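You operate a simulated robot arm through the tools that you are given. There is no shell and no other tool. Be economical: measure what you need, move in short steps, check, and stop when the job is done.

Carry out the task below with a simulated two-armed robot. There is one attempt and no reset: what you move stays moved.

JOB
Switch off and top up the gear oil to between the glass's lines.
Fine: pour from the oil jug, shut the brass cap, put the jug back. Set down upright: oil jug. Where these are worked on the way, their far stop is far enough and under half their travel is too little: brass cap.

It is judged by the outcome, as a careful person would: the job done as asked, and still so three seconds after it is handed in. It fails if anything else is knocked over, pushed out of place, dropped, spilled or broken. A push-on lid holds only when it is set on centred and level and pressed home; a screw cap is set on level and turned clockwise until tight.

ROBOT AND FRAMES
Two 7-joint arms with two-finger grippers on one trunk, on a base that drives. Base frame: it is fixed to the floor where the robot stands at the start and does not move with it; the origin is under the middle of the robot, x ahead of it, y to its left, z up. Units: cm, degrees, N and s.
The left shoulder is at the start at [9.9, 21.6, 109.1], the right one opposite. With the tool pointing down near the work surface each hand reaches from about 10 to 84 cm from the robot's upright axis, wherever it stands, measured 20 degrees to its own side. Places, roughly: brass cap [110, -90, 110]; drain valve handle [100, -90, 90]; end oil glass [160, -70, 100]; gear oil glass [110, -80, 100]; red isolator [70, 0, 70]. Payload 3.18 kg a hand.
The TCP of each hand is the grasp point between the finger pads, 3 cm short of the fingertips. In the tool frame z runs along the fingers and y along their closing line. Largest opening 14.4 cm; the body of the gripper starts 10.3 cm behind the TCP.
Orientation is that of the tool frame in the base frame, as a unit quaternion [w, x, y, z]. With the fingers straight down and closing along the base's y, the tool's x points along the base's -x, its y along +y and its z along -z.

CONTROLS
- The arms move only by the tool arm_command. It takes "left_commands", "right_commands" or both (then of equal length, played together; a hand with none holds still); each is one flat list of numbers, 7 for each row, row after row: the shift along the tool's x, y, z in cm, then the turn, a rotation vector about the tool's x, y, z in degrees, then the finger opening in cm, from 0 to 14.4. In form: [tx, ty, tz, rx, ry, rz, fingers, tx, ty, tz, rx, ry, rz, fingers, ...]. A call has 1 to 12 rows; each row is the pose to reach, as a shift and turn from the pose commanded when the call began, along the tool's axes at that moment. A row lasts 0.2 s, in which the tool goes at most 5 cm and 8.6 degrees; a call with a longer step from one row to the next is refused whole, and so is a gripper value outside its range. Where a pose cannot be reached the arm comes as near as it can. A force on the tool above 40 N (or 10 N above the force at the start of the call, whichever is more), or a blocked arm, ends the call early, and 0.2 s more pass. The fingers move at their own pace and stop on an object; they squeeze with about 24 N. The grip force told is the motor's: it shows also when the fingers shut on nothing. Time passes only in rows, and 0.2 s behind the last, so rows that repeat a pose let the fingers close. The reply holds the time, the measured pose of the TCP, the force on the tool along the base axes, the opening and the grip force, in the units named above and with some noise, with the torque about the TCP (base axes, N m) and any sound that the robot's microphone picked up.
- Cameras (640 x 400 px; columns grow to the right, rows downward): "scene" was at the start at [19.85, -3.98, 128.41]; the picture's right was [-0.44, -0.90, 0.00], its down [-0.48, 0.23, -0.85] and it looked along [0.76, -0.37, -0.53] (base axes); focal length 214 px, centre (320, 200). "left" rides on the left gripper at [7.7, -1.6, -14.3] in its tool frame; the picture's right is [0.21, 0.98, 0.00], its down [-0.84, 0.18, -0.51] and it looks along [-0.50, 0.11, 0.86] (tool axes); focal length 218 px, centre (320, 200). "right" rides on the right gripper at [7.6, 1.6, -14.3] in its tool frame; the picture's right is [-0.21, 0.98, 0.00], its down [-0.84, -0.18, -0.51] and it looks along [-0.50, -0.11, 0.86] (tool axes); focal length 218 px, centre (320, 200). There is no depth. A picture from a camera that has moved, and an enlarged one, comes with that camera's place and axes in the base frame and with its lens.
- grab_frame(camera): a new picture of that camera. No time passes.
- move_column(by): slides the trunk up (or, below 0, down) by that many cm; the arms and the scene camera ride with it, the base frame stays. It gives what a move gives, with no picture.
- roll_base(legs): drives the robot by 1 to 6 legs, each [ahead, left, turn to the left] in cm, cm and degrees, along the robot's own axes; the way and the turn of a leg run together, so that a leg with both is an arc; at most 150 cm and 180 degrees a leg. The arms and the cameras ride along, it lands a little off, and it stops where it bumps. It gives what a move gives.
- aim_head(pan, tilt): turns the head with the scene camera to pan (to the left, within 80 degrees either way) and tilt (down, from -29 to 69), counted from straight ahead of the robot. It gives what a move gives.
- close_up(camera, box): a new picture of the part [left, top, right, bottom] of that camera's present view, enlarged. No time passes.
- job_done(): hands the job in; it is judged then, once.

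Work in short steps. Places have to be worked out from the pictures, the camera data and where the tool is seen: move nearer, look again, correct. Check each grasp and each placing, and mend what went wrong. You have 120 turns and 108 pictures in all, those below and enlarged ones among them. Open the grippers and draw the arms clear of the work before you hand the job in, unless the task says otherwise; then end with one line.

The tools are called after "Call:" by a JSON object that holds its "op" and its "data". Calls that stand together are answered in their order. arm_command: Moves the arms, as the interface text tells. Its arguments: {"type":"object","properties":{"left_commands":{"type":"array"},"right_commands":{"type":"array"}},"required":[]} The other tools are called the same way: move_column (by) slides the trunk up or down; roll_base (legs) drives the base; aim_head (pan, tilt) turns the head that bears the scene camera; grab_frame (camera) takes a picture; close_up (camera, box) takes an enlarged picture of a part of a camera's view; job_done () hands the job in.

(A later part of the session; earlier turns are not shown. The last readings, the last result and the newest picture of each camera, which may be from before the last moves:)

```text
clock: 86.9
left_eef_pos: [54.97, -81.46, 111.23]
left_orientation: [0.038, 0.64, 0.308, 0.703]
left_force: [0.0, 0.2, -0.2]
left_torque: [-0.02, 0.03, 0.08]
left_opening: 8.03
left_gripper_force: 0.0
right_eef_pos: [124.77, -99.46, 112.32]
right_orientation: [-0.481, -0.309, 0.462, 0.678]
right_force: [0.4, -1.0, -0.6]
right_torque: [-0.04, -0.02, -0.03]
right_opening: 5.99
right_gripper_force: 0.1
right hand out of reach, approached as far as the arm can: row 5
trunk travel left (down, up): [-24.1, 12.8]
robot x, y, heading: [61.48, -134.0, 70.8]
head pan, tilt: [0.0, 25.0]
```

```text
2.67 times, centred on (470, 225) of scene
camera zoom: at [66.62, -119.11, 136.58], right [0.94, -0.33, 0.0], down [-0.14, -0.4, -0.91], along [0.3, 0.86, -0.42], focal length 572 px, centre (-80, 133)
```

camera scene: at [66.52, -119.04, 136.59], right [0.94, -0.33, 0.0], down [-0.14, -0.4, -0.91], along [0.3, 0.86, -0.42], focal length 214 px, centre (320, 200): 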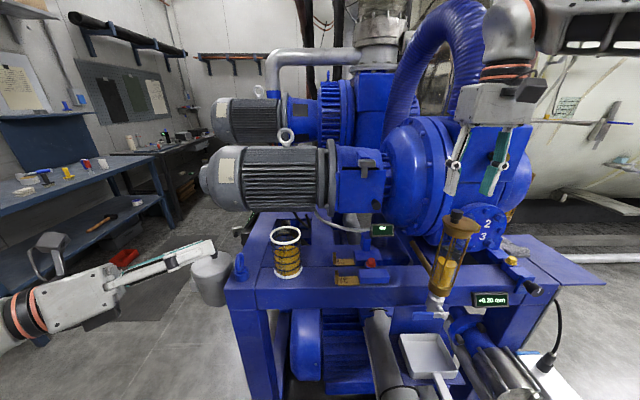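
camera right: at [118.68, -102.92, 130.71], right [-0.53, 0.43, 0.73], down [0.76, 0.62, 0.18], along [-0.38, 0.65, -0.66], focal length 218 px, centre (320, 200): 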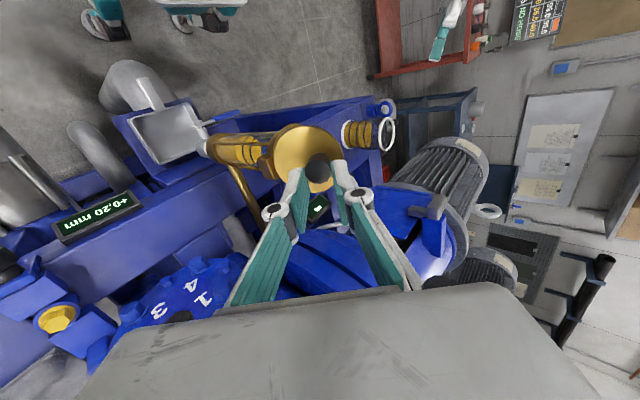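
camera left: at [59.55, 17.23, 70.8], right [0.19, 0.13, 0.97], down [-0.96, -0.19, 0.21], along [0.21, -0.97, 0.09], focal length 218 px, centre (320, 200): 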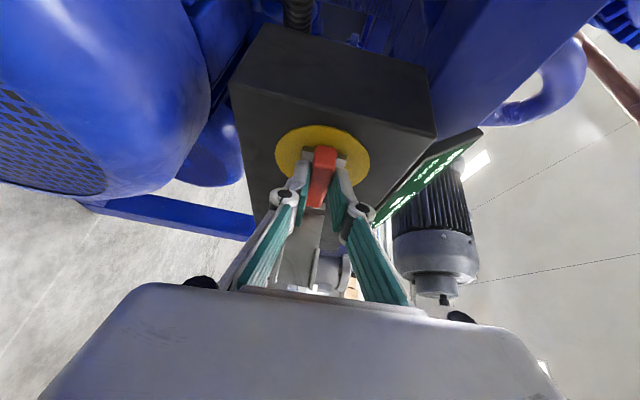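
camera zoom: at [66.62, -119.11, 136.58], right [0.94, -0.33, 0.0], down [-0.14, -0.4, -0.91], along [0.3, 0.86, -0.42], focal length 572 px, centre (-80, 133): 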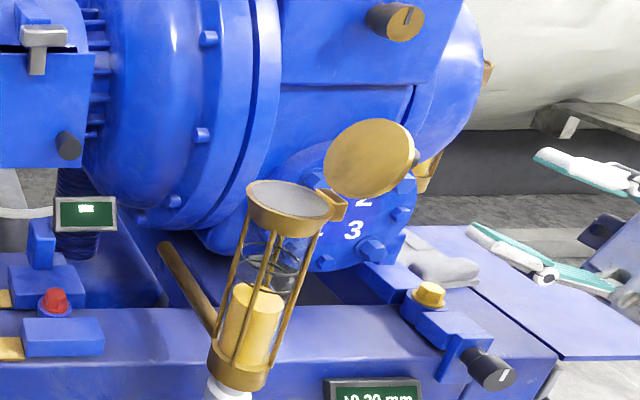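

The lid stays open. I retract the right hand toward the robot and un-tilt it.

Call:
{"op": "arm_command", "data": {"right_commands": [3, 0, 0, 0, 0, 0, 6, 6, 0, 0, 0, 0, 0, 6, 9, 0, 0, 8, 0, 0, 6, 12, 0, 0, 16, 0, 0, 6, 15, 0, 0, 24, 0, 0, 6, 18, 0, 0, 32, 0, 0, 6, 20, 0, 0, 40, 0, 0, 6, 22, 0, 0, 48, 0, 0, 6, 24, 0, 0, 56, 0, 0, 6, 25, 0, 0, 64, 0, 0, 6, 25, 0, 0, 72, 0, 0, 6, 25, 0, 0, 80, 0, 0, 6]}}

Call:
{"op": "grab_frame", "data": {"camera": "scene"}}

```text
clock: 89.5
left_eef_pos: [54.94, -81.28, 111.27]
left_orientation: [0.039, 0.639, 0.309, 0.703]
left_force: [-0.2, 1.4, 0.7]
left_torque: [-0.01, 0.0, -0.01]
left_opening: 8.0
left_gripper_force: 0.0
right_eef_pos: [116.28, -122.93, 112.95]
right_orientation: [-0.169, -0.548, 0.789, 0.221]
right_force: [0.5, -0.3, 0.3]
right_torque: [-0.01, -0.02, -0.05]
right_opening: 6.0
right_gripper_force: 0.1
trunk travel left (down, up): [-24.1, 12.8]
robot x, y, heading: [61.55, -133.96, 70.8]
head pan, tilt: [0.0, 25.0]
```

```text
47 pictures are left
camera scene: at [66.5, -118.99, 136.57], right [0.94, -0.33, 0.0], down [-0.14, -0.4, -0.91], along [0.3, 0.86, -0.42], focal length 214 px, centre (320, 200)
```

scene: 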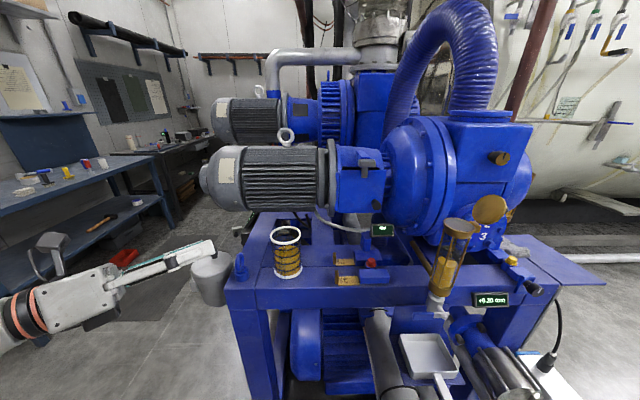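

Jug refined to ≈[73.7,-68.8]. I back off 20 cm, strafe right 15 cm, and lower the trunk 12 cm so the left arm can reach it horizontally.

Call:
{"op": "roll_base", "data": {"legs": [[-20, 0, 0], [0, -15, 0]]}}

Call:
{"op": "move_column", "data": {"by": -12}}

```text
clock: 92.7
left_eef_pos: [62.57, -105.09, 111.14]
left_orientation: [0.04, 0.639, 0.309, 0.703]
left_force: [0.1, -0.7, 0.2]
left_torque: [-0.01, 0.02, 0.03]
left_opening: 8.03
left_gripper_force: 0.0
right_eef_pos: [123.97, -146.47, 112.91]
right_orientation: [-0.171, -0.548, 0.788, 0.222]
right_force: [0.5, -0.2, 0.9]
right_torque: [0.0, 0.01, 0.01]
right_opening: 6.01
right_gripper_force: 0.1
trunk travel left (down, up): [-24.1, 12.8]
robot x, y, heading: [68.88, -157.74, 70.6]
head pan, tilt: [0.0, 25.0]
```

```text
clock: 94.2
left_eef_pos: [63.43, -102.4, 85.8]
left_orientation: [0.122, 0.663, 0.416, 0.611]
left_force: [0.3, 0.8, 1.0]
left_torque: [0.01, 0.03, 0.0]
left_opening: 8.0
left_gripper_force: 0.0
right_eef_pos: [123.88, -146.59, 100.96]
right_orientation: [-0.17, -0.549, 0.788, 0.221]
right_force: [0.2, -0.9, 0.1]
right_torque: [0.01, -0.04, -0.03]
right_opening: 6.0
right_gripper_force: 0.1
trunk travel left (down, up): [-12.1, 24.8]
robot x, y, heading: [68.98, -157.62, 70.9]
head pan, tilt: [0.0, 25.0]
```

The left hand sagged with the trunk; it's at [63.4,-102.4,85.8]. I bring it up to a near-horizontal pose facing the jug, 20 cm short of it, fully open.

Call:
{"op": "arm_command", "data": {"left_commands": [3, 0.3, 0.7, 6.3, 3, 4.4, 10, 6, 0.5, 1.5, 12.7, 5.9, 8.8, 13, 9, 0.8, 2.2, 19, 8.9, 13.2, 14.4, 12, 1.1, 3, 25.3, 11.8, 17.6, 14.4, 15, 1.3, 3.7, 31.6, 14.8, 22, 14.4, 18, 1.6, 4.5, 38, 17.7, 26.4, 14.4, 20.7, 1.85, 5.2, 44.3, 20.7, 30.8, 14.4]}}

Call:
{"op": "grab_frame", "data": {"camera": "left"}}

```text
clock: 95.8
left_eef_pos: [62.79, -88.79, 95.53]
left_orientation: [-0.238, 0.68, 0.37, 0.587]
left_force: [0.5, 0.3, -0.6]
left_torque: [0.03, 0.0, 0.1]
left_opening: 14.39
left_gripper_force: 0.1
left hand out of reach, approached as far as the arm can: row 1, 2, 3, 4, 5, 6, 7
right_eef_pos: [124.14, -146.58, 100.87]
right_orientation: [-0.171, -0.547, 0.788, 0.223]
right_force: [0.4, 0.5, -0.4]
right_torque: [0.02, 0.06, 0.04]
right_opening: 6.0
right_gripper_force: 0.1
trunk travel left (down, up): [-12.1, 24.8]
robot x, y, heading: [68.92, -157.34, 70.5]
head pan, tilt: [0.0, 25.0]
```

```text
46 pictures are left
camera left: at [52.92, -96.9, 105.54], right [0.77, -0.55, 0.31], down [-0.21, -0.68, -0.7], along [0.6, 0.48, -0.64], focal length 218 px, centre (320, 200)
```

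left: 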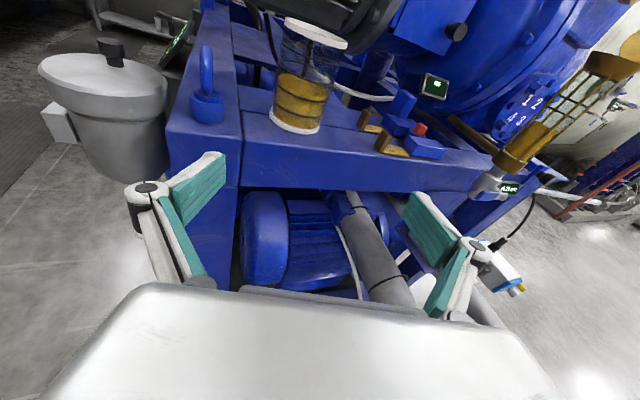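

The jug reads [74,-69]. I refine to heading 58°, pitch 10°, 14 cm short of the jug at z≈98.

Call:
{"op": "arm_command", "data": {"left_commands": [1.5, -0.6, 2.6, 2.4, 0.6, 1.7, 13, 3, -1.2, 5.2, 4.8, 1.2, 3.4, 13, 4.3, -1.7, 7.7, 7.1, 1.8, 5.1, 13, 4.3, -1.7, 7.7, 7.1, 1.8, 5.1, 13]}}

Call:
{"op": "grab_frame", "data": {"camera": "left"}}

```text
clock: 96.8
left_eef_pos: [57.9, -83.13, 94.14]
left_orientation: [-0.291, 0.673, 0.372, 0.569]
left_force: [0.2, 0.3, 0.0]
left_torque: [-0.03, -0.01, 0.01]
left_opening: 13.02
left_gripper_force: 0.0
left hand out of reach, approached as far as the arm can: row 1, 2, 3, 4
right_eef_pos: [123.9, -146.62, 100.99]
right_orientation: [-0.171, -0.548, 0.788, 0.222]
right_force: [0.5, 0.0, 0.9]
right_torque: [-0.01, -0.03, -0.02]
right_opening: 6.01
right_gripper_force: 0.1
trunk travel left (down, up): [-12.1, 24.8]
robot x, y, heading: [69.07, -158.01, 70.7]
head pan, tilt: [0.0, 25.0]
```

```text
45 pictures are left
camera left: at [49.45, -92.58, 104.2], right [0.83, -0.51, 0.24], down [-0.19, -0.66, -0.73], along [0.52, 0.56, -0.64], focal length 218 px, centre (320, 200)
```

left: 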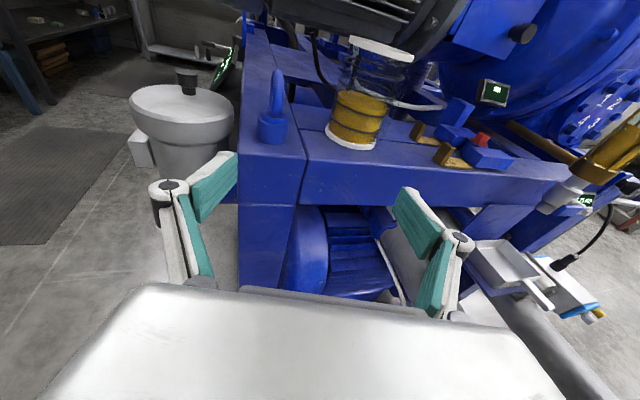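

The hand is pushed off by joint limits here; the isolator pose worked with the target ~92 cm ahead near the midline and ~16 cm below the shoulder. I reposition the base to replicate that.

Call:
{"op": "roll_base", "data": {"legs": [[-9, 0, 0], [0, 22, 0]]}}

Call:
{"op": "move_column", "data": {"by": 8}}

```text
clock: 100.0
left_eef_pos: [34.45, -84.42, 94.29]
left_orientation: [-0.291, 0.673, 0.371, 0.57]
left_force: [-1.0, 0.0, -0.4]
left_torque: [0.0, -0.01, -0.03]
left_opening: 13.01
left_gripper_force: 0.1
right_eef_pos: [100.2, -147.91, 100.96]
right_orientation: [-0.171, -0.548, 0.789, 0.221]
right_force: [-1.1, 0.1, 1.2]
right_torque: [0.0, 0.0, 0.0]
right_opening: 6.02
right_gripper_force: 0.1
trunk travel left (down, up): [-12.1, 24.8]
robot x, y, heading: [45.21, -159.02, 70.6]
head pan, tilt: [0.0, 25.0]
```

```text
clock: 101.2
left_eef_pos: [34.52, -84.35, 101.97]
left_orientation: [-0.291, 0.673, 0.373, 0.568]
left_force: [-0.2, 0.0, -0.3]
left_torque: [0.0, -0.01, 0.03]
left_opening: 13.0
left_gripper_force: 0.1
right_eef_pos: [100.34, -147.78, 108.8]
right_orientation: [-0.172, -0.547, 0.789, 0.222]
right_force: [-0.1, -0.1, -0.6]
right_torque: [0.0, -0.01, 0.02]
right_opening: 6.02
right_gripper_force: 0.1
trunk travel left (down, up): [-20.1, 16.8]
robot x, y, heading: [45.39, -158.98, 70.7]
head pan, tilt: [0.0, 25.0]
```

Now the jug is ~94 cm ahead near the midline. I route the left hand around in front of the canister to a pre-grasp 15 cm from the jug with 25° pitch.

Call:
{"op": "arm_command", "data": {"left_commands": [0.4, 4.4, 0.1, 0, 0, 0, 9, 0.8, 8.8, 0.2, 0, 0, 0, 8, 1.2, 13.2, 0.4, 0, 0, 0, 8, 1.6, 17.5, 0.5, 0, 0, 0, 8, 1.9, 20.6, 2.5, 0, -3, 0, 8, 2.2, 23.7, 4.5, 0, -6, 0, 8, 2.4, 26.7, 6.5, 0, -9, 0, 10, 3, 26.2, 10, 0, -11, 0, 13, 3.6, 25.7, 13.5, 0, -13, 0, 13, 4.3, 25.2, 17, 0, -15, 0, 13, 4.9, 24.6, 20.4, 0, -15, 0, 13]}}

Call:
{"op": "grab_frame", "data": {"camera": "left"}}

```text
clock: 103.6
left_eef_pos: [66.64, -80.6, 104.31]
left_orientation: [-0.242, 0.742, 0.406, 0.476]
left_force: [1.0, -0.9, -0.4]
left_torque: [0.06, 0.06, 0.07]
left_opening: 13.01
left_gripper_force: 0.1
left hand out of reach, approached as far as the arm can: row 1, 2, 3, 4, 5, 6, 7, 8
right_eef_pos: [100.3, -148.13, 108.88]
right_orientation: [-0.171, -0.548, 0.788, 0.223]
right_force: [0.1, -1.0, -0.8]
right_torque: [0.05, 0.01, -0.05]
right_opening: 6.02
right_gripper_force: 0.0
trunk travel left (down, up): [-20.1, 16.8]
robot x, y, heading: [45.18, -158.98, 70.8]
head pan, tilt: [0.0, 25.0]
```

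```text
44 pictures are left
camera left: at [59.75, -87.57, 117.24], right [0.86, -0.47, 0.21], down [-0.29, -0.79, -0.54], along [0.42, 0.4, -0.82], focal length 218 px, centre (320, 200)
```

left: 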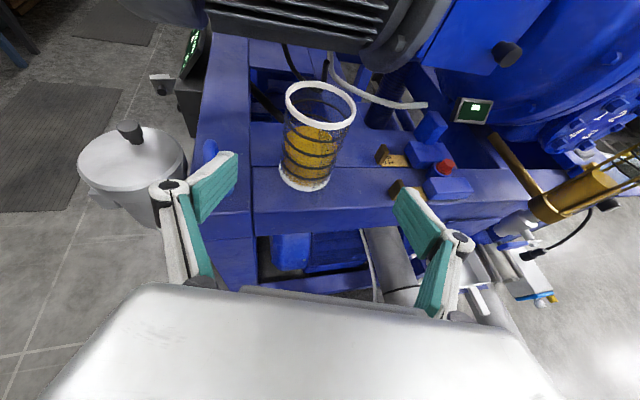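

The pose is reached and the jug is lined up (0.7 cm left correction). I advance 15 cm with the fingers straddling it.

Call:
{"op": "arm_command", "data": {"left_commands": [0, -0.8, 4, 0, 0, 0, 12.2, -0.1, -0.8, 8, 0, 0, 0, 12.2, -0.2, -0.8, 12, 0, 0, 0, 12.2, -0.27, -0.8, 15, 0, 0, 0, 12.2]}}

Call:
{"op": "grab_frame", "data": {"camera": "left"}}

```text
clock: 104.6
left_eef_pos: [73.62, -68.98, 97.31]
left_orientation: [-0.241, 0.742, 0.406, 0.477]
left_force: [0.7, 0.6, 0.2]
left_torque: [-0.01, 0.01, 0.0]
left_opening: 12.19
left_gripper_force: 0.2
right_eef_pos: [100.22, -147.89, 108.84]
right_orientation: [-0.17, -0.548, 0.789, 0.221]
right_force: [-0.5, -0.6, 0.2]
right_torque: [-0.05, -0.02, 0.04]
right_opening: 5.97
right_gripper_force: 0.1
trunk travel left (down, up): [-20.1, 16.8]
robot x, y, heading: [45.34, -159.31, 70.6]
head pan, tilt: [0.0, 25.0]
```

```text
43 pictures are left
camera left: at [66.6, -75.83, 110.28], right [0.86, -0.46, 0.22], down [-0.29, -0.79, -0.54], along [0.42, 0.4, -0.81], focal length 218 px, centre (320, 200)
```

left: 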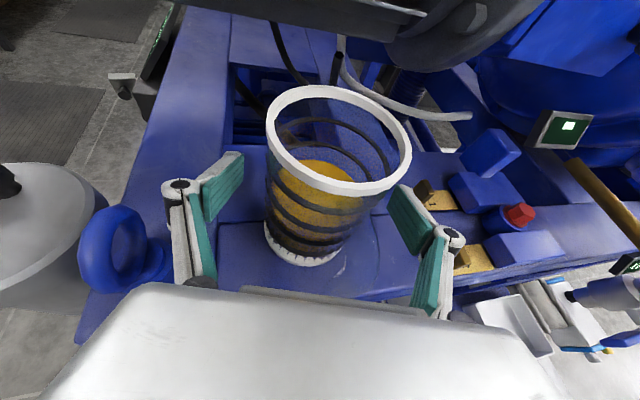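

The jug sits between the fingers. I close on it.

Call:
{"op": "arm_command", "data": {"left_commands": [0, 0, 0, 0, 0, 0, 8, 0, 0, 0, 0, 0, 0, 8, 0, 0, 0, 0, 0, 0, 8]}}

Call:
{"op": "grab_frame", "data": {"camera": "left"}}

```text
clock: 105.4
left_eef_pos: [73.43, -69.0, 97.35]
left_orientation: [-0.241, 0.741, 0.407, 0.476]
left_force: [0.2, 0.0, 0.6]
left_torque: [0.03, 0.05, 0.0]
left_opening: 8.11
left_gripper_force: 1.3
right_eef_pos: [100.29, -147.93, 108.8]
right_orientation: [-0.17, -0.548, 0.789, 0.221]
right_force: [0.4, 1.5, -0.2]
right_torque: [-0.01, -0.02, 0.02]
right_opening: 6.0
right_gripper_force: 0.0
trunk travel left (down, up): [-20.1, 16.8]
robot x, y, heading: [44.88, -159.17, 70.9]
head pan, tilt: [0.0, 25.0]
```

```text
42 pictures are left
camera left: at [66.52, -75.83, 110.35], right [0.86, -0.46, 0.22], down [-0.29, -0.79, -0.54], along [0.42, 0.4, -0.81], focal length 218 px, centre (320, 200)
```

left: 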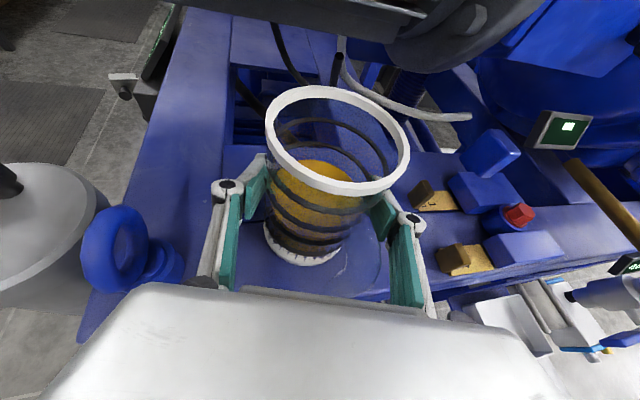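

Nearly in contact at 8.1 cm; I close with full squeeze and lift 3 cm.

Call:
{"op": "arm_command", "data": {"left_commands": [0, 0, 0, 0, 0, 0, 4, 0, 0, 0, 0, 0, 0, 0, 0, 0, 0, 0, 0, 0, 0]}}

Call:
{"op": "arm_command", "data": {"left_commands": [1.35, 0, -0.65, 0, 0, 0, 0, 2.7, 0, -1.3, 0, 0, 0, 0, 4.5, 0, -2.15, 0, 0, 0, 0]}}

Call:
{"op": "grab_frame", "data": {"camera": "left"}}

```text
clock: 106.2
left_eef_pos: [73.44, -68.98, 97.38]
left_orientation: [-0.242, 0.741, 0.407, 0.476]
left_force: [-1.6, 1.1, 0.8]
left_torque: [0.12, 0.15, -0.03]
left_opening: 7.99
left_gripper_force: 24.4
right_eef_pos: [100.26, -147.88, 108.8]
right_orientation: [-0.171, -0.547, 0.788, 0.223]
right_force: [-0.3, 0.0, 1.4]
right_torque: [0.03, -0.02, -0.03]
right_opening: 6.0
right_gripper_force: 0.1
trunk travel left (down, up): [-20.1, 16.8]
robot x, y, heading: [45.23, -159.03, 70.8]
head pan, tilt: [0.0, 25.0]
```

```text
clock: 107.0
left_eef_pos: [73.28, -68.95, 102.43]
left_orientation: [-0.24, 0.742, 0.406, 0.476]
left_force: [-0.3, 0.4, -3.6]
left_torque: [0.0, 0.02, -0.01]
left_opening: 7.74
left_gripper_force: 24.0
right_eef_pos: [100.38, -147.97, 108.91]
right_orientation: [-0.171, -0.548, 0.788, 0.222]
right_force: [-0.9, -0.1, 0.4]
right_torque: [0.0, 0.0, 0.0]
right_opening: 6.01
right_gripper_force: 0.1
trunk travel left (down, up): [-20.1, 16.8]
robot x, y, heading: [44.89, -158.99, 70.5]
head pan, tilt: [0.0, 25.0]
```

```text
41 pictures are left
camera left: at [66.37, -75.82, 115.38], right [0.86, -0.46, 0.22], down [-0.29, -0.79, -0.54], along [0.42, 0.4, -0.81], focal length 218 px, centre (320, 200)
```

left: 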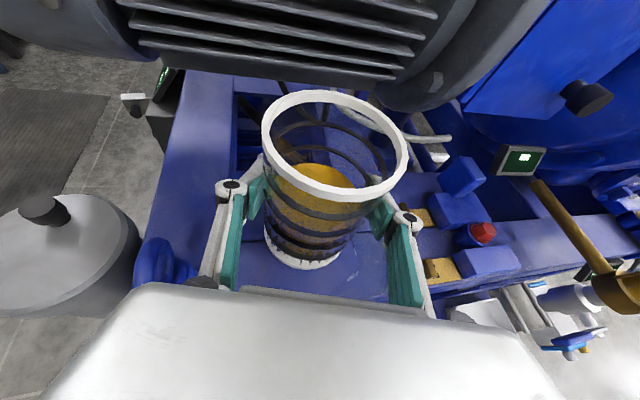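

The jug is lifted cleanly. I raise the trunk 16 cm (keeping the arm posture), back off 25 cm, turn left 14°, then strafe right toward the sight glass, stopping short.

Call:
{"op": "move_column", "data": {"by": 16}}

Call:
{"op": "roll_base", "data": {"legs": [[-25, 0, 0], [0, 0, 14.3], [0, -48, 0]]}}

Call:
{"op": "grab_frame", "data": {"camera": "left"}}

```text
clock: 108.8
left_eef_pos: [73.38, -68.9, 118.26]
left_orientation: [-0.241, 0.741, 0.406, 0.477]
left_force: [-0.2, 0.0, -3.7]
left_torque: [0.03, 0.04, 0.0]
left_opening: 7.74
left_gripper_force: 24.0
right_eef_pos: [100.33, -147.8, 124.89]
right_orientation: [-0.171, -0.547, 0.789, 0.222]
right_force: [-0.6, -0.5, 0.1]
right_torque: [0.0, 0.0, 0.01]
right_opening: 5.99
right_gripper_force: 0.1
trunk travel left (down, up): [-36.1, 0.8]
robot x, y, heading: [44.95, -158.81, 70.7]
head pan, tilt: [0.0, 25.0]
```

```text
clock: 115.9
left_eef_pos: [90.43, -92.8, 118.27]
left_orientation: [-0.298, 0.685, 0.496, 0.443]
left_force: [-0.2, 0.3, -3.2]
left_torque: [0.06, 0.01, -0.02]
left_opening: 7.72
left_gripper_force: 24.3
right_eef_pos: [136.13, -162.63, 124.81]
right_orientation: [-0.197, -0.642, 0.714, 0.199]
right_force: [0.3, 0.5, 0.3]
right_torque: [0.01, 0.01, 0.03]
right_opening: 6.01
right_gripper_force: 0.1
trunk travel left (down, up): [-36.1, 0.8]
robot x, y, heading: [85.2, -186.85, 85.0]
head pan, tilt: [0.0, 25.0]
```

```text
40 pictures are left
camera left: at [85.47, -101.17, 131.31], right [0.95, -0.24, 0.22], down [-0.09, -0.84, -0.54], along [0.31, 0.49, -0.81], focal length 218 px, centre (320, 200)
```

left: 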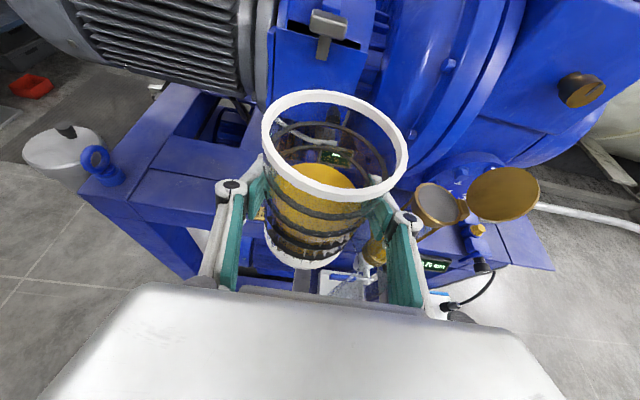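

The funnel reads [106.9,-92.0] — consistent. I pre-tilt the jug 40° (no flow yet), then move the base right/forward so the lip comes over the funnel.

Call:
{"op": "arm_command", "data": {"left_commands": [0, 0, 0, 0, 0, 8, 0, 0, 0, 0, 0, 0, 16, 0, 0, 0, 0, 0, 0, 24, 0, 0, 0, 0, 0, 0, 32, 0, 0, 0, 0, 0, 0, 38, 0]}}

Call:
{"op": "grab_frame", "data": {"camera": "left"}}

```text
clock: 117.1
left_eef_pos: [90.48, -92.81, 118.26]
left_orientation: [-0.426, 0.81, 0.245, 0.322]
left_force: [0.1, -0.7, -2.6]
left_torque: [0.01, -0.04, -0.05]
left_opening: 7.72
left_gripper_force: 23.4
right_eef_pos: [136.08, -162.61, 124.83]
right_orientation: [-0.197, -0.642, 0.713, 0.199]
right_force: [-0.1, 0.0, 0.5]
right_torque: [0.03, 0.0, 0.02]
right_opening: 6.01
right_gripper_force: 0.2
trunk travel left (down, up): [-36.1, 0.8]
robot x, y, heading: [85.27, -187.34, 85.1]
head pan, tilt: [0.0, 25.0]
```

```text
39 pictures are left
camera left: at [90.15, -103.12, 130.91], right [0.8, -0.48, -0.37], down [-0.6, -0.63, -0.49], along [0.01, 0.61, -0.79], focal length 218 px, centre (320, 200)
```

left: 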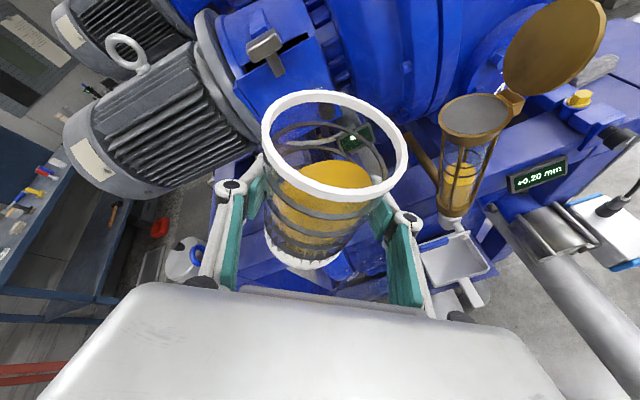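

Call:
{"op": "close_up", "data": {"camera": "left", "box": [420, 90, 530, 220]}}

```text
3.08 times, centred on (475, 155) of left
camera zoom: at [90.15, -103.12, 130.91], right [0.8, -0.48, -0.37], down [-0.6, -0.63, -0.49], along [0.01, 0.61, -0.79], focal length 672 px, centre (-157, 338)
```

zoom: 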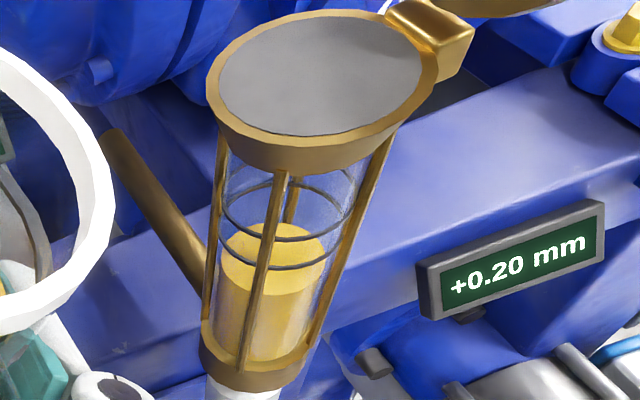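

The two rings on the glass are visible: oil is ~1.8 cm below the lower line, lines ~2.5 cm apart. I move the base so the lip sits over the funnel.

Call:
{"op": "roll_base", "data": {"legs": [[5.6, -9.7, 0]]}}

Call:
{"op": "grab_frame", "data": {"camera": "left"}}

Call:
{"op": "aim_head", "data": {"pan": -5, "tilt": 22}}

Call:
{"op": "grab_frame", "data": {"camera": "scene"}}

```text
clock: 118.6
left_eef_pos: [100.48, -88.0, 118.32]
left_orientation: [-0.426, 0.809, 0.246, 0.322]
left_force: [0.6, -0.6, -3.0]
left_torque: [0.05, -0.02, 0.04]
left_opening: 7.71
left_gripper_force: 24.0
right_eef_pos: [146.14, -157.88, 124.91]
right_orientation: [-0.196, -0.642, 0.714, 0.199]
right_force: [0.4, -0.8, 0.0]
right_torque: [-0.06, 0.0, -0.04]
right_opening: 6.03
right_gripper_force: 0.0
trunk travel left (down, up): [-36.1, 0.8]
robot x, y, heading: [95.61, -182.36, 84.9]
head pan, tilt: [0.0, 25.0]
```

```text
37 pictures are left
camera left: at [100.15, -98.32, 130.87], right [0.8, -0.48, -0.37], down [-0.6, -0.63, -0.49], along [0.01, 0.61, -0.79], focal length 218 px, centre (320, 200)
```

left: 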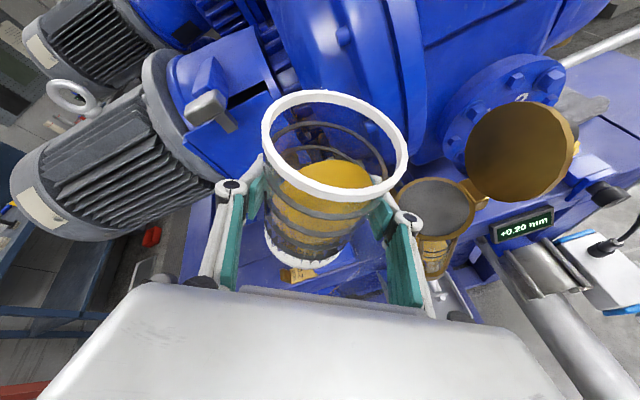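

```text
clock: 119.3
left_eef_pos: [100.49, -88.07, 118.2]
left_orientation: [-0.426, 0.809, 0.246, 0.322]
left_force: [-0.6, 0.4, -3.0]
left_torque: [0.04, -0.02, 0.01]
left_opening: 7.7
left_gripper_force: 24.1
right_eef_pos: [146.08, -157.79, 124.82]
right_orientation: [-0.197, -0.642, 0.714, 0.199]
right_force: [-0.1, 0.0, -0.2]
right_torque: [0.02, -0.03, -0.02]
right_opening: 6.01
right_gripper_force: 0.0
trunk travel left (down, up): [-36.1, 0.8]
robot x, y, heading: [95.42, -182.1, 85.4]
head pan, tilt: [-5.0, 22.0]
```

```text
36 pictures are left
camera scene: at [97.46, -168.98, 149.19], right [0.98, -0.17, 0.0], down [-0.07, -0.37, -0.93], along [0.16, 0.91, -0.38], focal length 214 px, centre (320, 200)
```

scene: 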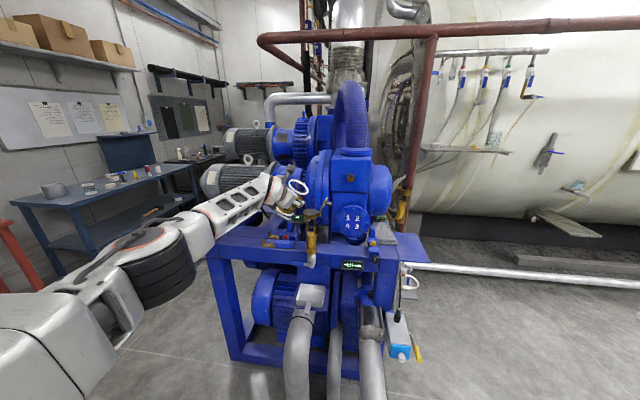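

Position is as planned. I tilt to α≈52° and check jug and tube.

Call:
{"op": "arm_command", "data": {"left_commands": [0, 0, 0, 0, 0, 5, 0, 0, 0, 0, 0, 0, 10, 0, 0, 0, 0, 0, 0, 14, 0]}}

Call:
{"op": "grab_frame", "data": {"camera": "left"}}

Call:
{"op": "close_up", "data": {"camera": "scene", "box": [275, 170, 345, 260]}}

```text
clock: 120.1
left_eef_pos: [100.44, -88.13, 118.38]
left_orientation: [-0.462, 0.833, 0.144, 0.267]
left_force: [-0.4, 0.3, -2.5]
left_torque: [0.0, -0.07, 0.0]
left_opening: 7.7
left_gripper_force: 24.6
right_eef_pos: [146.13, -157.81, 125.02]
right_orientation: [-0.197, -0.642, 0.714, 0.199]
right_force: [0.1, 0.2, -0.4]
right_torque: [0.01, 0.02, -0.02]
right_opening: 6.02
right_gripper_force: 0.1
trunk travel left (down, up): [-36.1, 0.8]
robot x, y, heading: [95.71, -182.1, 84.5]
head pan, tilt: [-5.0, 22.0]
```

```text
35 pictures are left
camera left: at [101.52, -99.3, 130.02], right [0.65, -0.52, -0.56], down [-0.76, -0.52, -0.39], along [-0.08, 0.68, -0.73], focal length 218 px, centre (320, 200)
```

left: 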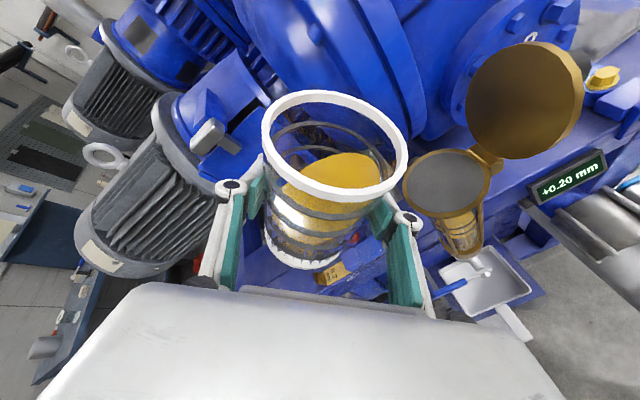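

```text
4.44 times, centred on (310, 215) of scene
camera zoom: at [97.46, -168.98, 149.19], right [0.98, -0.17, 0.0], down [-0.07, -0.37, -0.93], along [0.16, 0.91, -0.37], focal length 953 px, centre (364, 133)
```

zoom: 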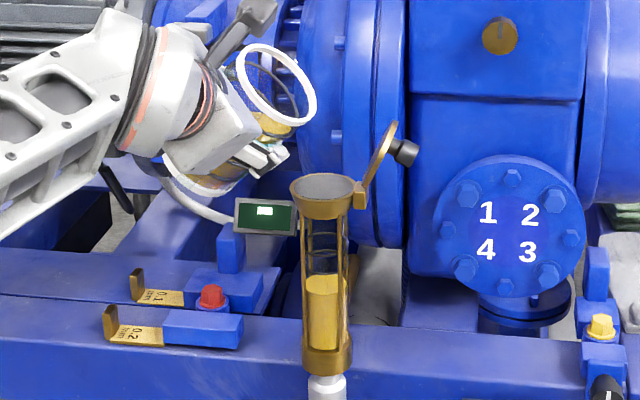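

No flow yet, and the lip is ~1.4 cm left of the funnel centre, about 5 cm above. I shift 0.6 cm right and tilt another 8°.

Call:
{"op": "arm_command", "data": {"left_commands": [0.41, 0.4, -0.1, 0, 0, 4, 0, 0.41, 0.4, -0.1, 0, 0, 8, 0, 0.41, 0.4, -0.1, 0, 0, 8, 0]}}

Call:
{"op": "close_up", "data": {"camera": "scene", "box": [275, 170, 345, 260]}}

```text
clock: 120.9
left_eef_pos: [101.05, -88.42, 118.35]
left_orientation: [-0.479, 0.841, 0.086, 0.235]
left_force: [1.0, -0.5, -3.8]
left_torque: [0.0, -0.04, 0.01]
left_opening: 7.7
left_gripper_force: 23.5
right_eef_pos: [146.13, -157.85, 124.92]
right_orientation: [-0.196, -0.643, 0.713, 0.199]
right_force: [0.5, -0.7, -0.7]
right_torque: [0.03, 0.01, 0.03]
right_opening: 5.99
right_gripper_force: 0.0
trunk travel left (down, up): [-36.1, 0.8]
robot x, y, heading: [95.57, -182.13, 85.1]
head pan, tilt: [-5.0, 22.0]
```

```text
4.44 times, centred on (310, 215) of scene
camera zoom: at [97.46, -168.99, 149.19], right [0.98, -0.17, 0.0], down [-0.07, -0.37, -0.93], along [0.16, 0.91, -0.37], focal length 953 px, centre (364, 133)
```

zoom: 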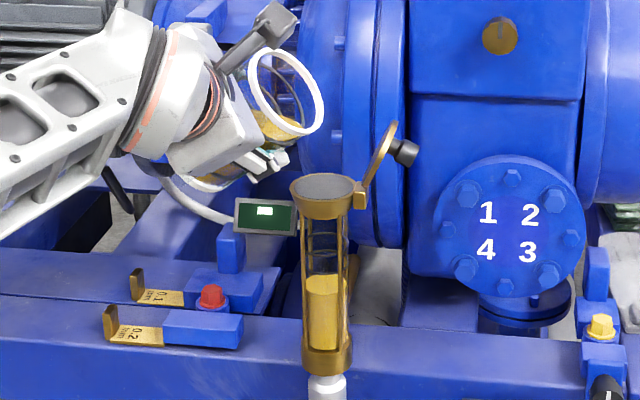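

Oil is near the lip. I tilt another 4° and hold briefly.

Call:
{"op": "arm_command", "data": {"left_commands": [0, 0, 0, 0, 0, 4, 0, 0, 0, 0, 0, 0, 4, 0]}}

Call:
{"op": "close_up", "data": {"camera": "scene", "box": [275, 170, 345, 260]}}

```text
clock: 121.5
left_eef_pos: [100.98, -88.34, 118.29]
left_orientation: [-0.487, 0.844, 0.057, 0.217]
left_force: [-0.4, 0.3, -3.5]
left_torque: [-0.02, -0.04, 0.0]
left_opening: 7.71
left_gripper_force: 23.9
right_eef_pos: [146.08, -157.75, 124.98]
right_orientation: [-0.196, -0.641, 0.715, 0.198]
right_force: [0.8, -0.1, -0.8]
right_torque: [-0.04, -0.01, 0.0]
right_opening: 6.01
right_gripper_force: 0.0
trunk travel left (down, up): [-36.1, 0.8]
robot x, y, heading: [95.67, -182.28, 85.1]
head pan, tilt: [-5.0, 22.0]
```

```text
4.44 times, centred on (310, 215) of scene
camera zoom: at [97.46, -168.98, 149.19], right [0.98, -0.17, 0.0], down [-0.07, -0.37, -0.93], along [0.16, 0.91, -0.37], focal length 953 px, centre (364, 133)
```

zoom: 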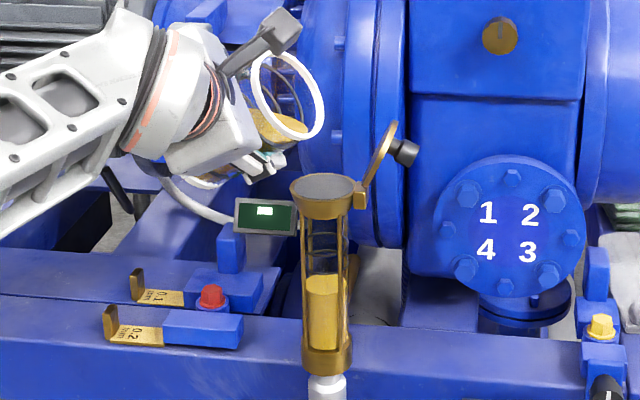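

Call:
{"op": "arm_command", "data": {"left_commands": [0, 0, 0, 0, 0, 4, 0, 0, 0, 0, 0, 0, 4, 0]}}

Call:
{"op": "close_up", "data": {"camera": "scene", "box": [275, 170, 345, 260]}}

```text
clock: 122.1
left_eef_pos: [100.99, -88.36, 118.23]
left_orientation: [-0.495, 0.845, 0.028, 0.201]
left_force: [0.4, 0.5, -2.5]
left_torque: [0.0, -0.02, -0.01]
left_opening: 7.69
left_gripper_force: 23.8
right_eef_pos: [146.11, -157.89, 124.93]
right_orientation: [-0.197, -0.642, 0.714, 0.198]
right_force: [0.3, -0.3, 0.9]
right_torque: [0.01, -0.02, 0.03]
right_opening: 6.0
right_gripper_force: 0.0
trunk travel left (down, up): [-36.1, 0.8]
robot x, y, heading: [95.27, -182.19, 84.8]
head pan, tilt: [-5.0, 22.0]
```

```text
4.44 times, centred on (310, 215) of scene
camera zoom: at [97.46, -168.98, 149.19], right [0.98, -0.17, 0.0], down [-0.07, -0.37, -0.93], along [0.16, 0.91, -0.37], focal length 953 px, centre (364, 133)
```

zoom: 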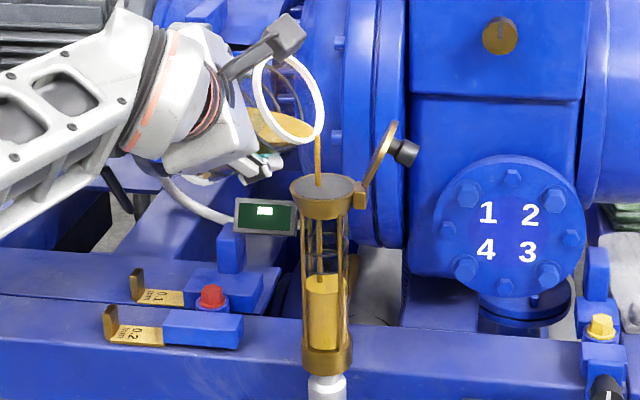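

Oil is flowing into the funnel. I hold for 0.6 s and check the level.

Call:
{"op": "arm_command", "data": {"left_commands": [0, 0, 0, 0, 0, 0, 0, 0, 0, 0, 0, 0, 0, 0]}}

Call:
{"op": "close_up", "data": {"camera": "scene", "box": [290, 200, 330, 260]}}

```text
clock: 122.7
left_eef_pos: [100.93, -88.38, 118.32]
left_orientation: [-0.495, 0.845, 0.028, 0.201]
left_force: [-0.4, -1.1, -3.1]
left_torque: [0.04, -0.09, 0.01]
left_opening: 7.71
left_gripper_force: 24.0
right_eef_pos: [146.14, -157.78, 124.87]
right_orientation: [-0.196, -0.642, 0.714, 0.199]
right_force: [0.1, -0.8, -0.7]
right_torque: [-0.01, 0.01, 0.01]
right_opening: 6.0
right_gripper_force: 0.0
trunk travel left (down, up): [-36.1, 0.8]
robot x, y, heading: [95.55, -182.1, 85.2]
head pan, tilt: [-5.0, 22.0]
```

```text
6.67 times, centred on (310, 230) of scene
camera zoom: at [97.46, -168.98, 149.19], right [0.98, -0.17, 0.0], down [-0.07, -0.37, -0.93], along [0.16, 0.91, -0.37], focal length 1430 px, centre (387, 0)
```

zoom: 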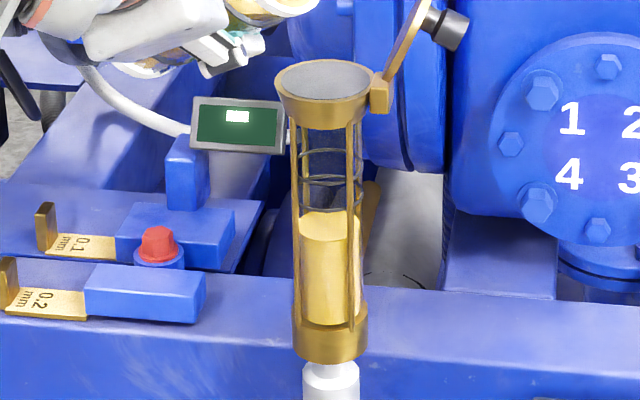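

Flow stopped at this tilt. I zoom tighter on the glass to identify lines and level.

Call:
{"op": "close_up", "data": {"camera": "scene", "box": [302, 208, 320, 254]}}

```text
8.70 times, centred on (311, 231) of scene
camera zoom: at [97.46, -168.98, 149.19], right [0.98, -0.17, 0.0], down [-0.07, -0.37, -0.93], along [0.16, 0.91, -0.37], focal length 1865 px, centre (398, -70)
```

zoom: 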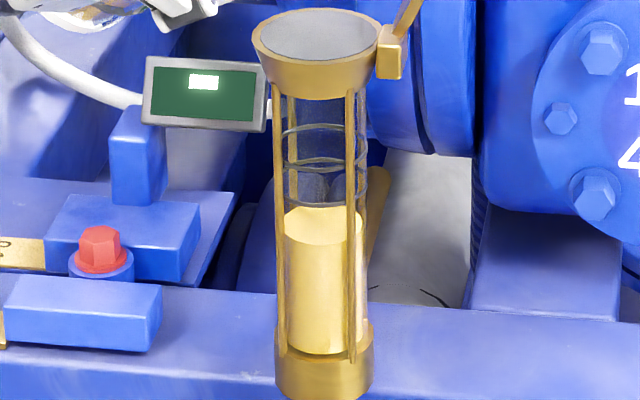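

Lines' front edges are at ~160 and ~203 in this zoom; oil front edge ~245, so it needs ~2.9 cm more for mid. I tilt 4° more and hold.

Call:
{"op": "arm_command", "data": {"left_commands": [0, 0, 0, 0, 0, 4, 0, 0, 0, 0, 0, 0, 4, 0, 0, 0, 0, 0, 0, 4, 0, 0, 0, 0, 0, 0, 4, 0]}}

Call:
{"op": "close_up", "data": {"camera": "scene", "box": [290, 186, 334, 254]}}

```text
clock: 123.7
left_eef_pos: [101.01, -88.33, 118.23]
left_orientation: [-0.501, 0.846, -0.001, 0.183]
left_force: [-0.8, -0.3, -4.0]
left_torque: [-0.01, -0.01, 0.02]
left_opening: 7.66
left_gripper_force: 24.4
right_eef_pos: [146.16, -157.65, 124.9]
right_orientation: [-0.197, -0.641, 0.715, 0.199]
right_force: [-0.8, 0.8, 0.2]
right_torque: [0.03, 0.02, 0.0]
right_opening: 5.98
right_gripper_force: 0.1
trunk travel left (down, up): [-36.1, 0.8]
robot x, y, heading: [95.35, -181.9, 85.0]
head pan, tilt: [-5.0, 22.0]
```

```text
5.88 times, centred on (312, 220) of scene
camera zoom: at [97.46, -168.99, 149.19], right [0.98, -0.17, 0.0], down [-0.07, -0.37, -0.93], along [0.16, 0.91, -0.37], focal length 1262 px, centre (367, 82)
```

zoom: 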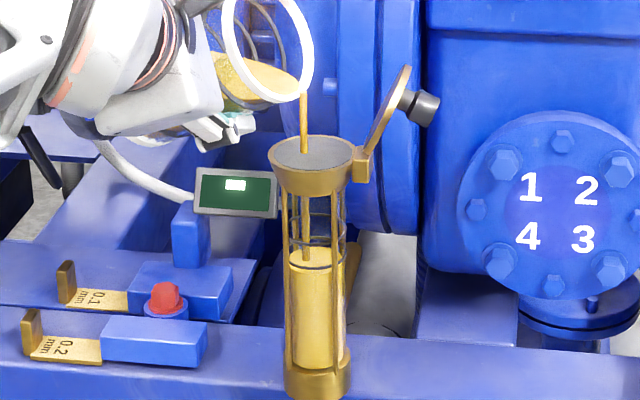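

The level rose to about 1 px (0.4 cm) below the lower line and is still flowing. I hold a little longer.

Call:
{"op": "arm_command", "data": {"left_commands": [0, 0, 0, 0, 0, 0, 0, 0, 0, 0, 0, 0, 0, 0]}}

Call:
{"op": "close_up", "data": {"camera": "scene", "box": [290, 186, 334, 254]}}

```text
clock: 124.3
left_eef_pos: [100.76, -88.4, 118.31]
left_orientation: [-0.501, 0.846, -0.002, 0.183]
left_force: [1.4, -0.7, -2.9]
left_torque: [0.0, -0.02, -0.01]
left_opening: 7.71
left_gripper_force: 24.2
right_eef_pos: [146.13, -157.89, 124.83]
right_orientation: [-0.197, -0.642, 0.714, 0.197]
right_force: [0.2, 0.3, 0.1]
right_torque: [-0.01, -0.01, 0.02]
right_opening: 6.0
right_gripper_force: 0.0
trunk travel left (down, up): [-36.1, 0.8]
robot x, y, heading: [95.36, -182.35, 85.2]
head pan, tilt: [-5.0, 22.0]
```

```text
5.88 times, centred on (312, 220) of scene
camera zoom: at [97.46, -168.99, 149.19], right [0.98, -0.17, 0.0], down [-0.07, -0.37, -0.93], along [0.16, 0.91, -0.37], focal length 1262 px, centre (367, 82)
```

zoom: 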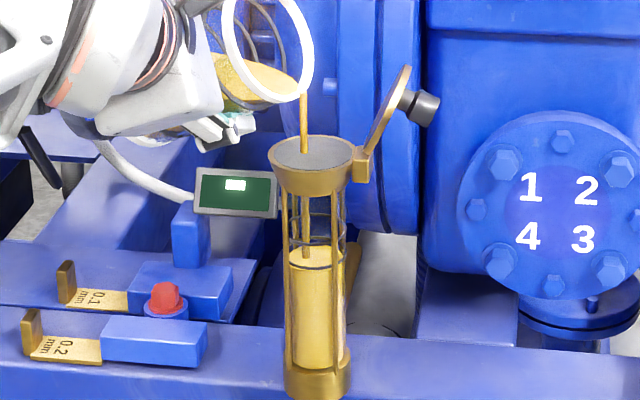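

The oil is nearly at the lower line (front ring at 267, oil front ≈271; target ≈252). I tilt 2.5° more and hold.

Call:
{"op": "arm_command", "data": {"left_commands": [0, 0, 0, 0, 0, 2.5, 0, 0, 0, 0, 0, 0, 2.5, 0, 0, 0, 0, 0, 0, 2.5, 0]}}

Call:
{"op": "close_up", "data": {"camera": "scene", "box": [290, 186, 334, 254]}}

```text
clock: 125.1
left_eef_pos: [100.9, -88.39, 118.31]
left_orientation: [-0.506, 0.845, -0.02, 0.173]
left_force: [1.1, 0.2, -1.9]
left_torque: [0.01, -0.02, 0.0]
left_opening: 7.7
left_gripper_force: 23.7
right_eef_pos: [146.1, -157.78, 124.89]
right_orientation: [-0.196, -0.642, 0.714, 0.198]
right_force: [0.0, 0.0, 0.0]
right_torque: [0.0, 0.01, -0.02]
right_opening: 5.99
right_gripper_force: 0.0
trunk travel left (down, up): [-36.1, 0.8]
robot x, y, heading: [95.18, -182.48, 85.1]
head pan, tilt: [-5.0, 22.0]
```

```text
5.88 times, centred on (312, 220) of scene
camera zoom: at [97.46, -168.99, 149.19], right [0.98, -0.17, 0.0], down [-0.07, -0.37, -0.93], along [0.16, 0.91, -0.37], focal length 1262 px, centre (367, 82)
```

zoom: 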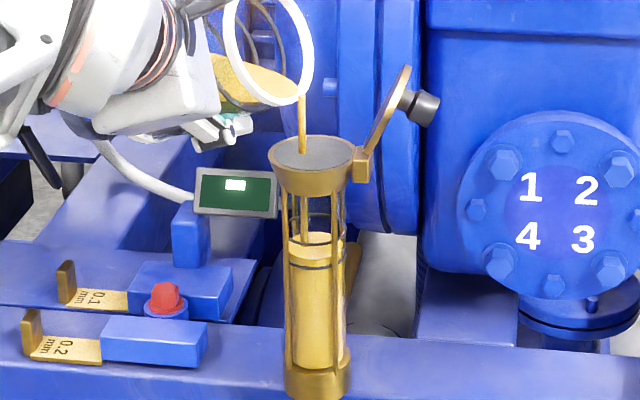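

The level is now above the lower line and rising. I hold one more row, then tilt back up to stop the flow.

Call:
{"op": "arm_command", "data": {"left_commands": [0, 0, 0, 0, 0, 0, 0, 0, 0, 0, 0, 0, -8, 0, 0, 0, 0, 0, 0, -16, 0, 0, 0, 0, 0, 0, -24, 0, 0, 0, 0, 0, 0, -32, 0, 0, 0, 0, 0, 0, -40, 0]}}

Call:
{"op": "close_up", "data": {"camera": "scene", "box": [290, 186, 334, 254]}}

```text
clock: 126.5
left_eef_pos: [100.98, -88.28, 118.25]
left_orientation: [-0.415, 0.801, 0.272, 0.336]
left_force: [0.0, 0.0, -2.4]
left_torque: [0.01, -0.03, 0.01]
left_opening: 7.71
left_gripper_force: 23.5
right_eef_pos: [146.15, -157.82, 124.89]
right_orientation: [-0.196, -0.641, 0.715, 0.198]
right_force: [0.3, 0.4, 0.7]
right_torque: [0.0, 0.01, 0.05]
right_opening: 6.0
right_gripper_force: 0.1
trunk travel left (down, up): [-36.1, 0.8]
robot x, y, heading: [95.4, -182.23, 85.1]
head pan, tilt: [-5.0, 22.0]
```

```text
5.88 times, centred on (312, 220) of scene
camera zoom: at [97.46, -168.99, 149.19], right [0.98, -0.17, 0.0], down [-0.07, -0.37, -0.93], along [0.16, 0.91, -0.37], focal length 1262 px, centre (367, 82)
```

zoom: 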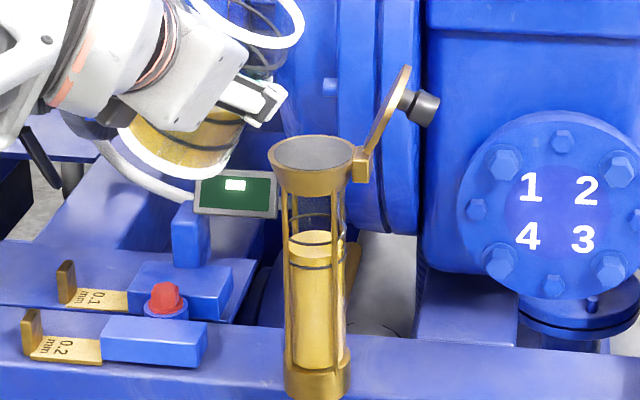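

The oil sits between the two rings (267 and 243, oil front ≈257). I move the base left away from the funnel, level the jug, and verify with the left camera.

Call:
{"op": "roll_base", "data": {"legs": [[-5.6, 10, 0]]}}

Call:
{"op": "close_up", "data": {"camera": "left", "box": [420, 90, 530, 220]}}

Call:
{"op": "arm_command", "data": {"left_commands": [0, 0, 0, 0, 0, -8, 0, 0, 0, 0, 0, 0, -16, 0, 0, 0, 0, 0, 0, -24, 0, 0, 0, 0, 0, 0, -32, 0, 0, 0, 0, 0, 0, -34.7, 0]}}

```text
clock: 128.0
left_eef_pos: [90.48, -93.03, 118.35]
left_orientation: [-0.416, 0.801, 0.27, 0.335]
left_force: [0.0, -0.1, -2.4]
left_torque: [-0.02, -0.03, 0.0]
left_opening: 7.72
left_gripper_force: 24.3
right_eef_pos: [135.65, -162.51, 124.94]
right_orientation: [-0.196, -0.642, 0.714, 0.199]
right_force: [-0.4, -0.8, 0.0]
right_torque: [0.02, -0.04, -0.01]
right_opening: 6.0
right_gripper_force: 0.0
trunk travel left (down, up): [-36.1, 0.8]
robot x, y, heading: [84.95, -186.65, 85.2]
head pan, tilt: [-5.0, 22.0]
```

```text
3.08 times, centred on (475, 155) of left
camera zoom: at [89.74, -103.12, 131.1], right [0.83, -0.46, -0.32], down [-0.56, -0.65, -0.51], along [0.03, 0.6, -0.8], focal length 672 px, centre (-157, 338)
```

zoom: 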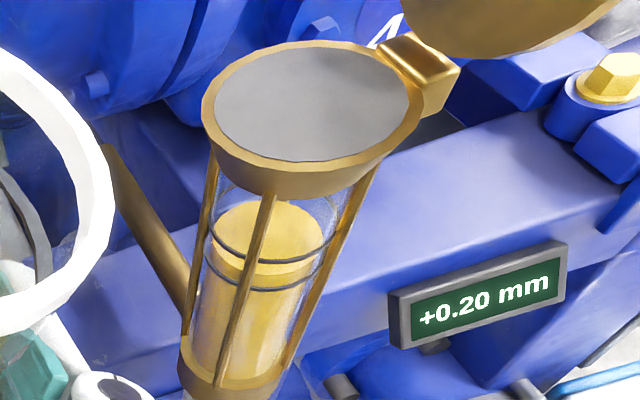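

```text
clock: 129.2
left_eef_pos: [90.49, -92.93, 118.27]
left_orientation: [-0.296, 0.684, 0.497, 0.444]
left_force: [0.0, -0.3, -2.8]
left_torque: [0.0, -0.01, 0.05]
left_opening: 7.7
left_gripper_force: 24.2
right_eef_pos: [135.52, -162.51, 124.94]
right_orientation: [-0.198, -0.642, 0.714, 0.199]
right_force: [-1.0, -1.0, -0.6]
right_torque: [0.04, 0.0, 0.0]
right_opening: 6.0
right_gripper_force: 0.0
trunk travel left (down, up): [-36.1, 0.8]
robot x, y, heading: [85.06, -186.9, 85.0]
head pan, tilt: [-5.0, 22.0]
```

Level confirmed between the lines, and the jug is upright again. I reverse the drive back to over the jug's place.

Call:
{"op": "roll_base", "data": {"legs": [[0, 48, 0], [0, 0, -14.3], [22, 0, 0]]}}

Call:
{"op": "grab_frame", "data": {"camera": "left"}}

```text
clock: 136.1
left_eef_pos: [73.55, -72.47, 118.3]
left_orientation: [-0.239, 0.741, 0.407, 0.477]
left_force: [0.1, 0.3, -3.0]
left_torque: [0.03, -0.02, 0.0]
left_opening: 7.7
left_gripper_force: 23.3
right_eef_pos: [99.82, -151.01, 124.92]
right_orientation: [-0.17, -0.547, 0.789, 0.223]
right_force: [-0.5, 0.5, -1.2]
right_torque: [-0.02, 0.03, 0.02]
right_opening: 5.98
right_gripper_force: 0.0
trunk travel left (down, up): [-36.1, 0.8]
robot x, y, heading: [44.75, -162.08, 70.6]
head pan, tilt: [-5.0, 22.0]
```

```text
23 pictures are left
camera left: at [66.57, -79.26, 131.26], right [0.86, -0.46, 0.22], down [-0.29, -0.79, -0.54], along [0.42, 0.39, -0.81], focal length 218 px, centre (320, 200)
```

left: 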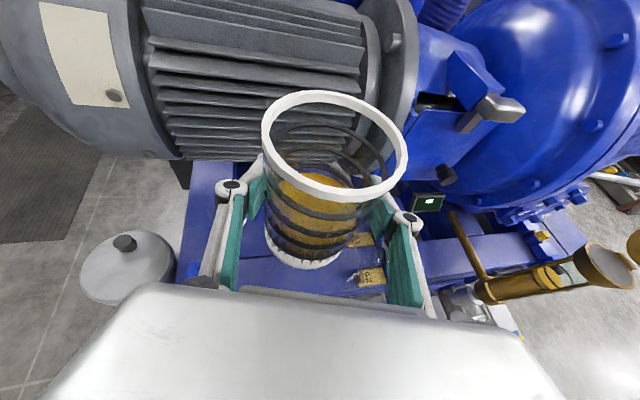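

Call:
{"op": "roll_base", "data": {"legs": [[3.25, 1.3, 0]]}}

Call:
{"op": "move_column", "data": {"by": -16}}

```text
clock: 136.9
left_eef_pos: [73.48, -69.03, 118.23]
left_orientation: [-0.238, 0.742, 0.407, 0.477]
left_force: [1.0, 0.4, -2.3]
left_torque: [0.0, 0.0, 0.0]
left_opening: 7.7
left_gripper_force: 23.6
right_eef_pos: [99.66, -147.62, 124.96]
right_orientation: [-0.171, -0.547, 0.789, 0.224]
right_force: [-0.6, 0.0, -0.9]
right_torque: [0.0, 0.01, 0.04]
right_opening: 6.01
right_gripper_force: 0.2
trunk travel left (down, up): [-36.1, 0.8]
robot x, y, heading: [44.79, -158.55, 70.6]
head pan, tilt: [-5.0, 22.0]
```

```text
clock: 138.8
left_eef_pos: [73.44, -69.15, 102.52]
left_orientation: [-0.24, 0.741, 0.406, 0.478]
left_force: [-0.4, -0.9, -2.4]
left_torque: [0.01, -0.02, 0.0]
left_opening: 7.7
left_gripper_force: 23.6
right_eef_pos: [99.7, -147.7, 109.04]
right_orientation: [-0.169, -0.548, 0.789, 0.222]
right_force: [-0.2, -0.2, -0.4]
right_torque: [0.02, 0.0, 0.02]
right_opening: 6.0
right_gripper_force: 0.1
trunk travel left (down, up): [-20.1, 16.8]
robot x, y, heading: [44.69, -158.55, 70.8]
head pan, tilt: [-5.0, 22.0]
```

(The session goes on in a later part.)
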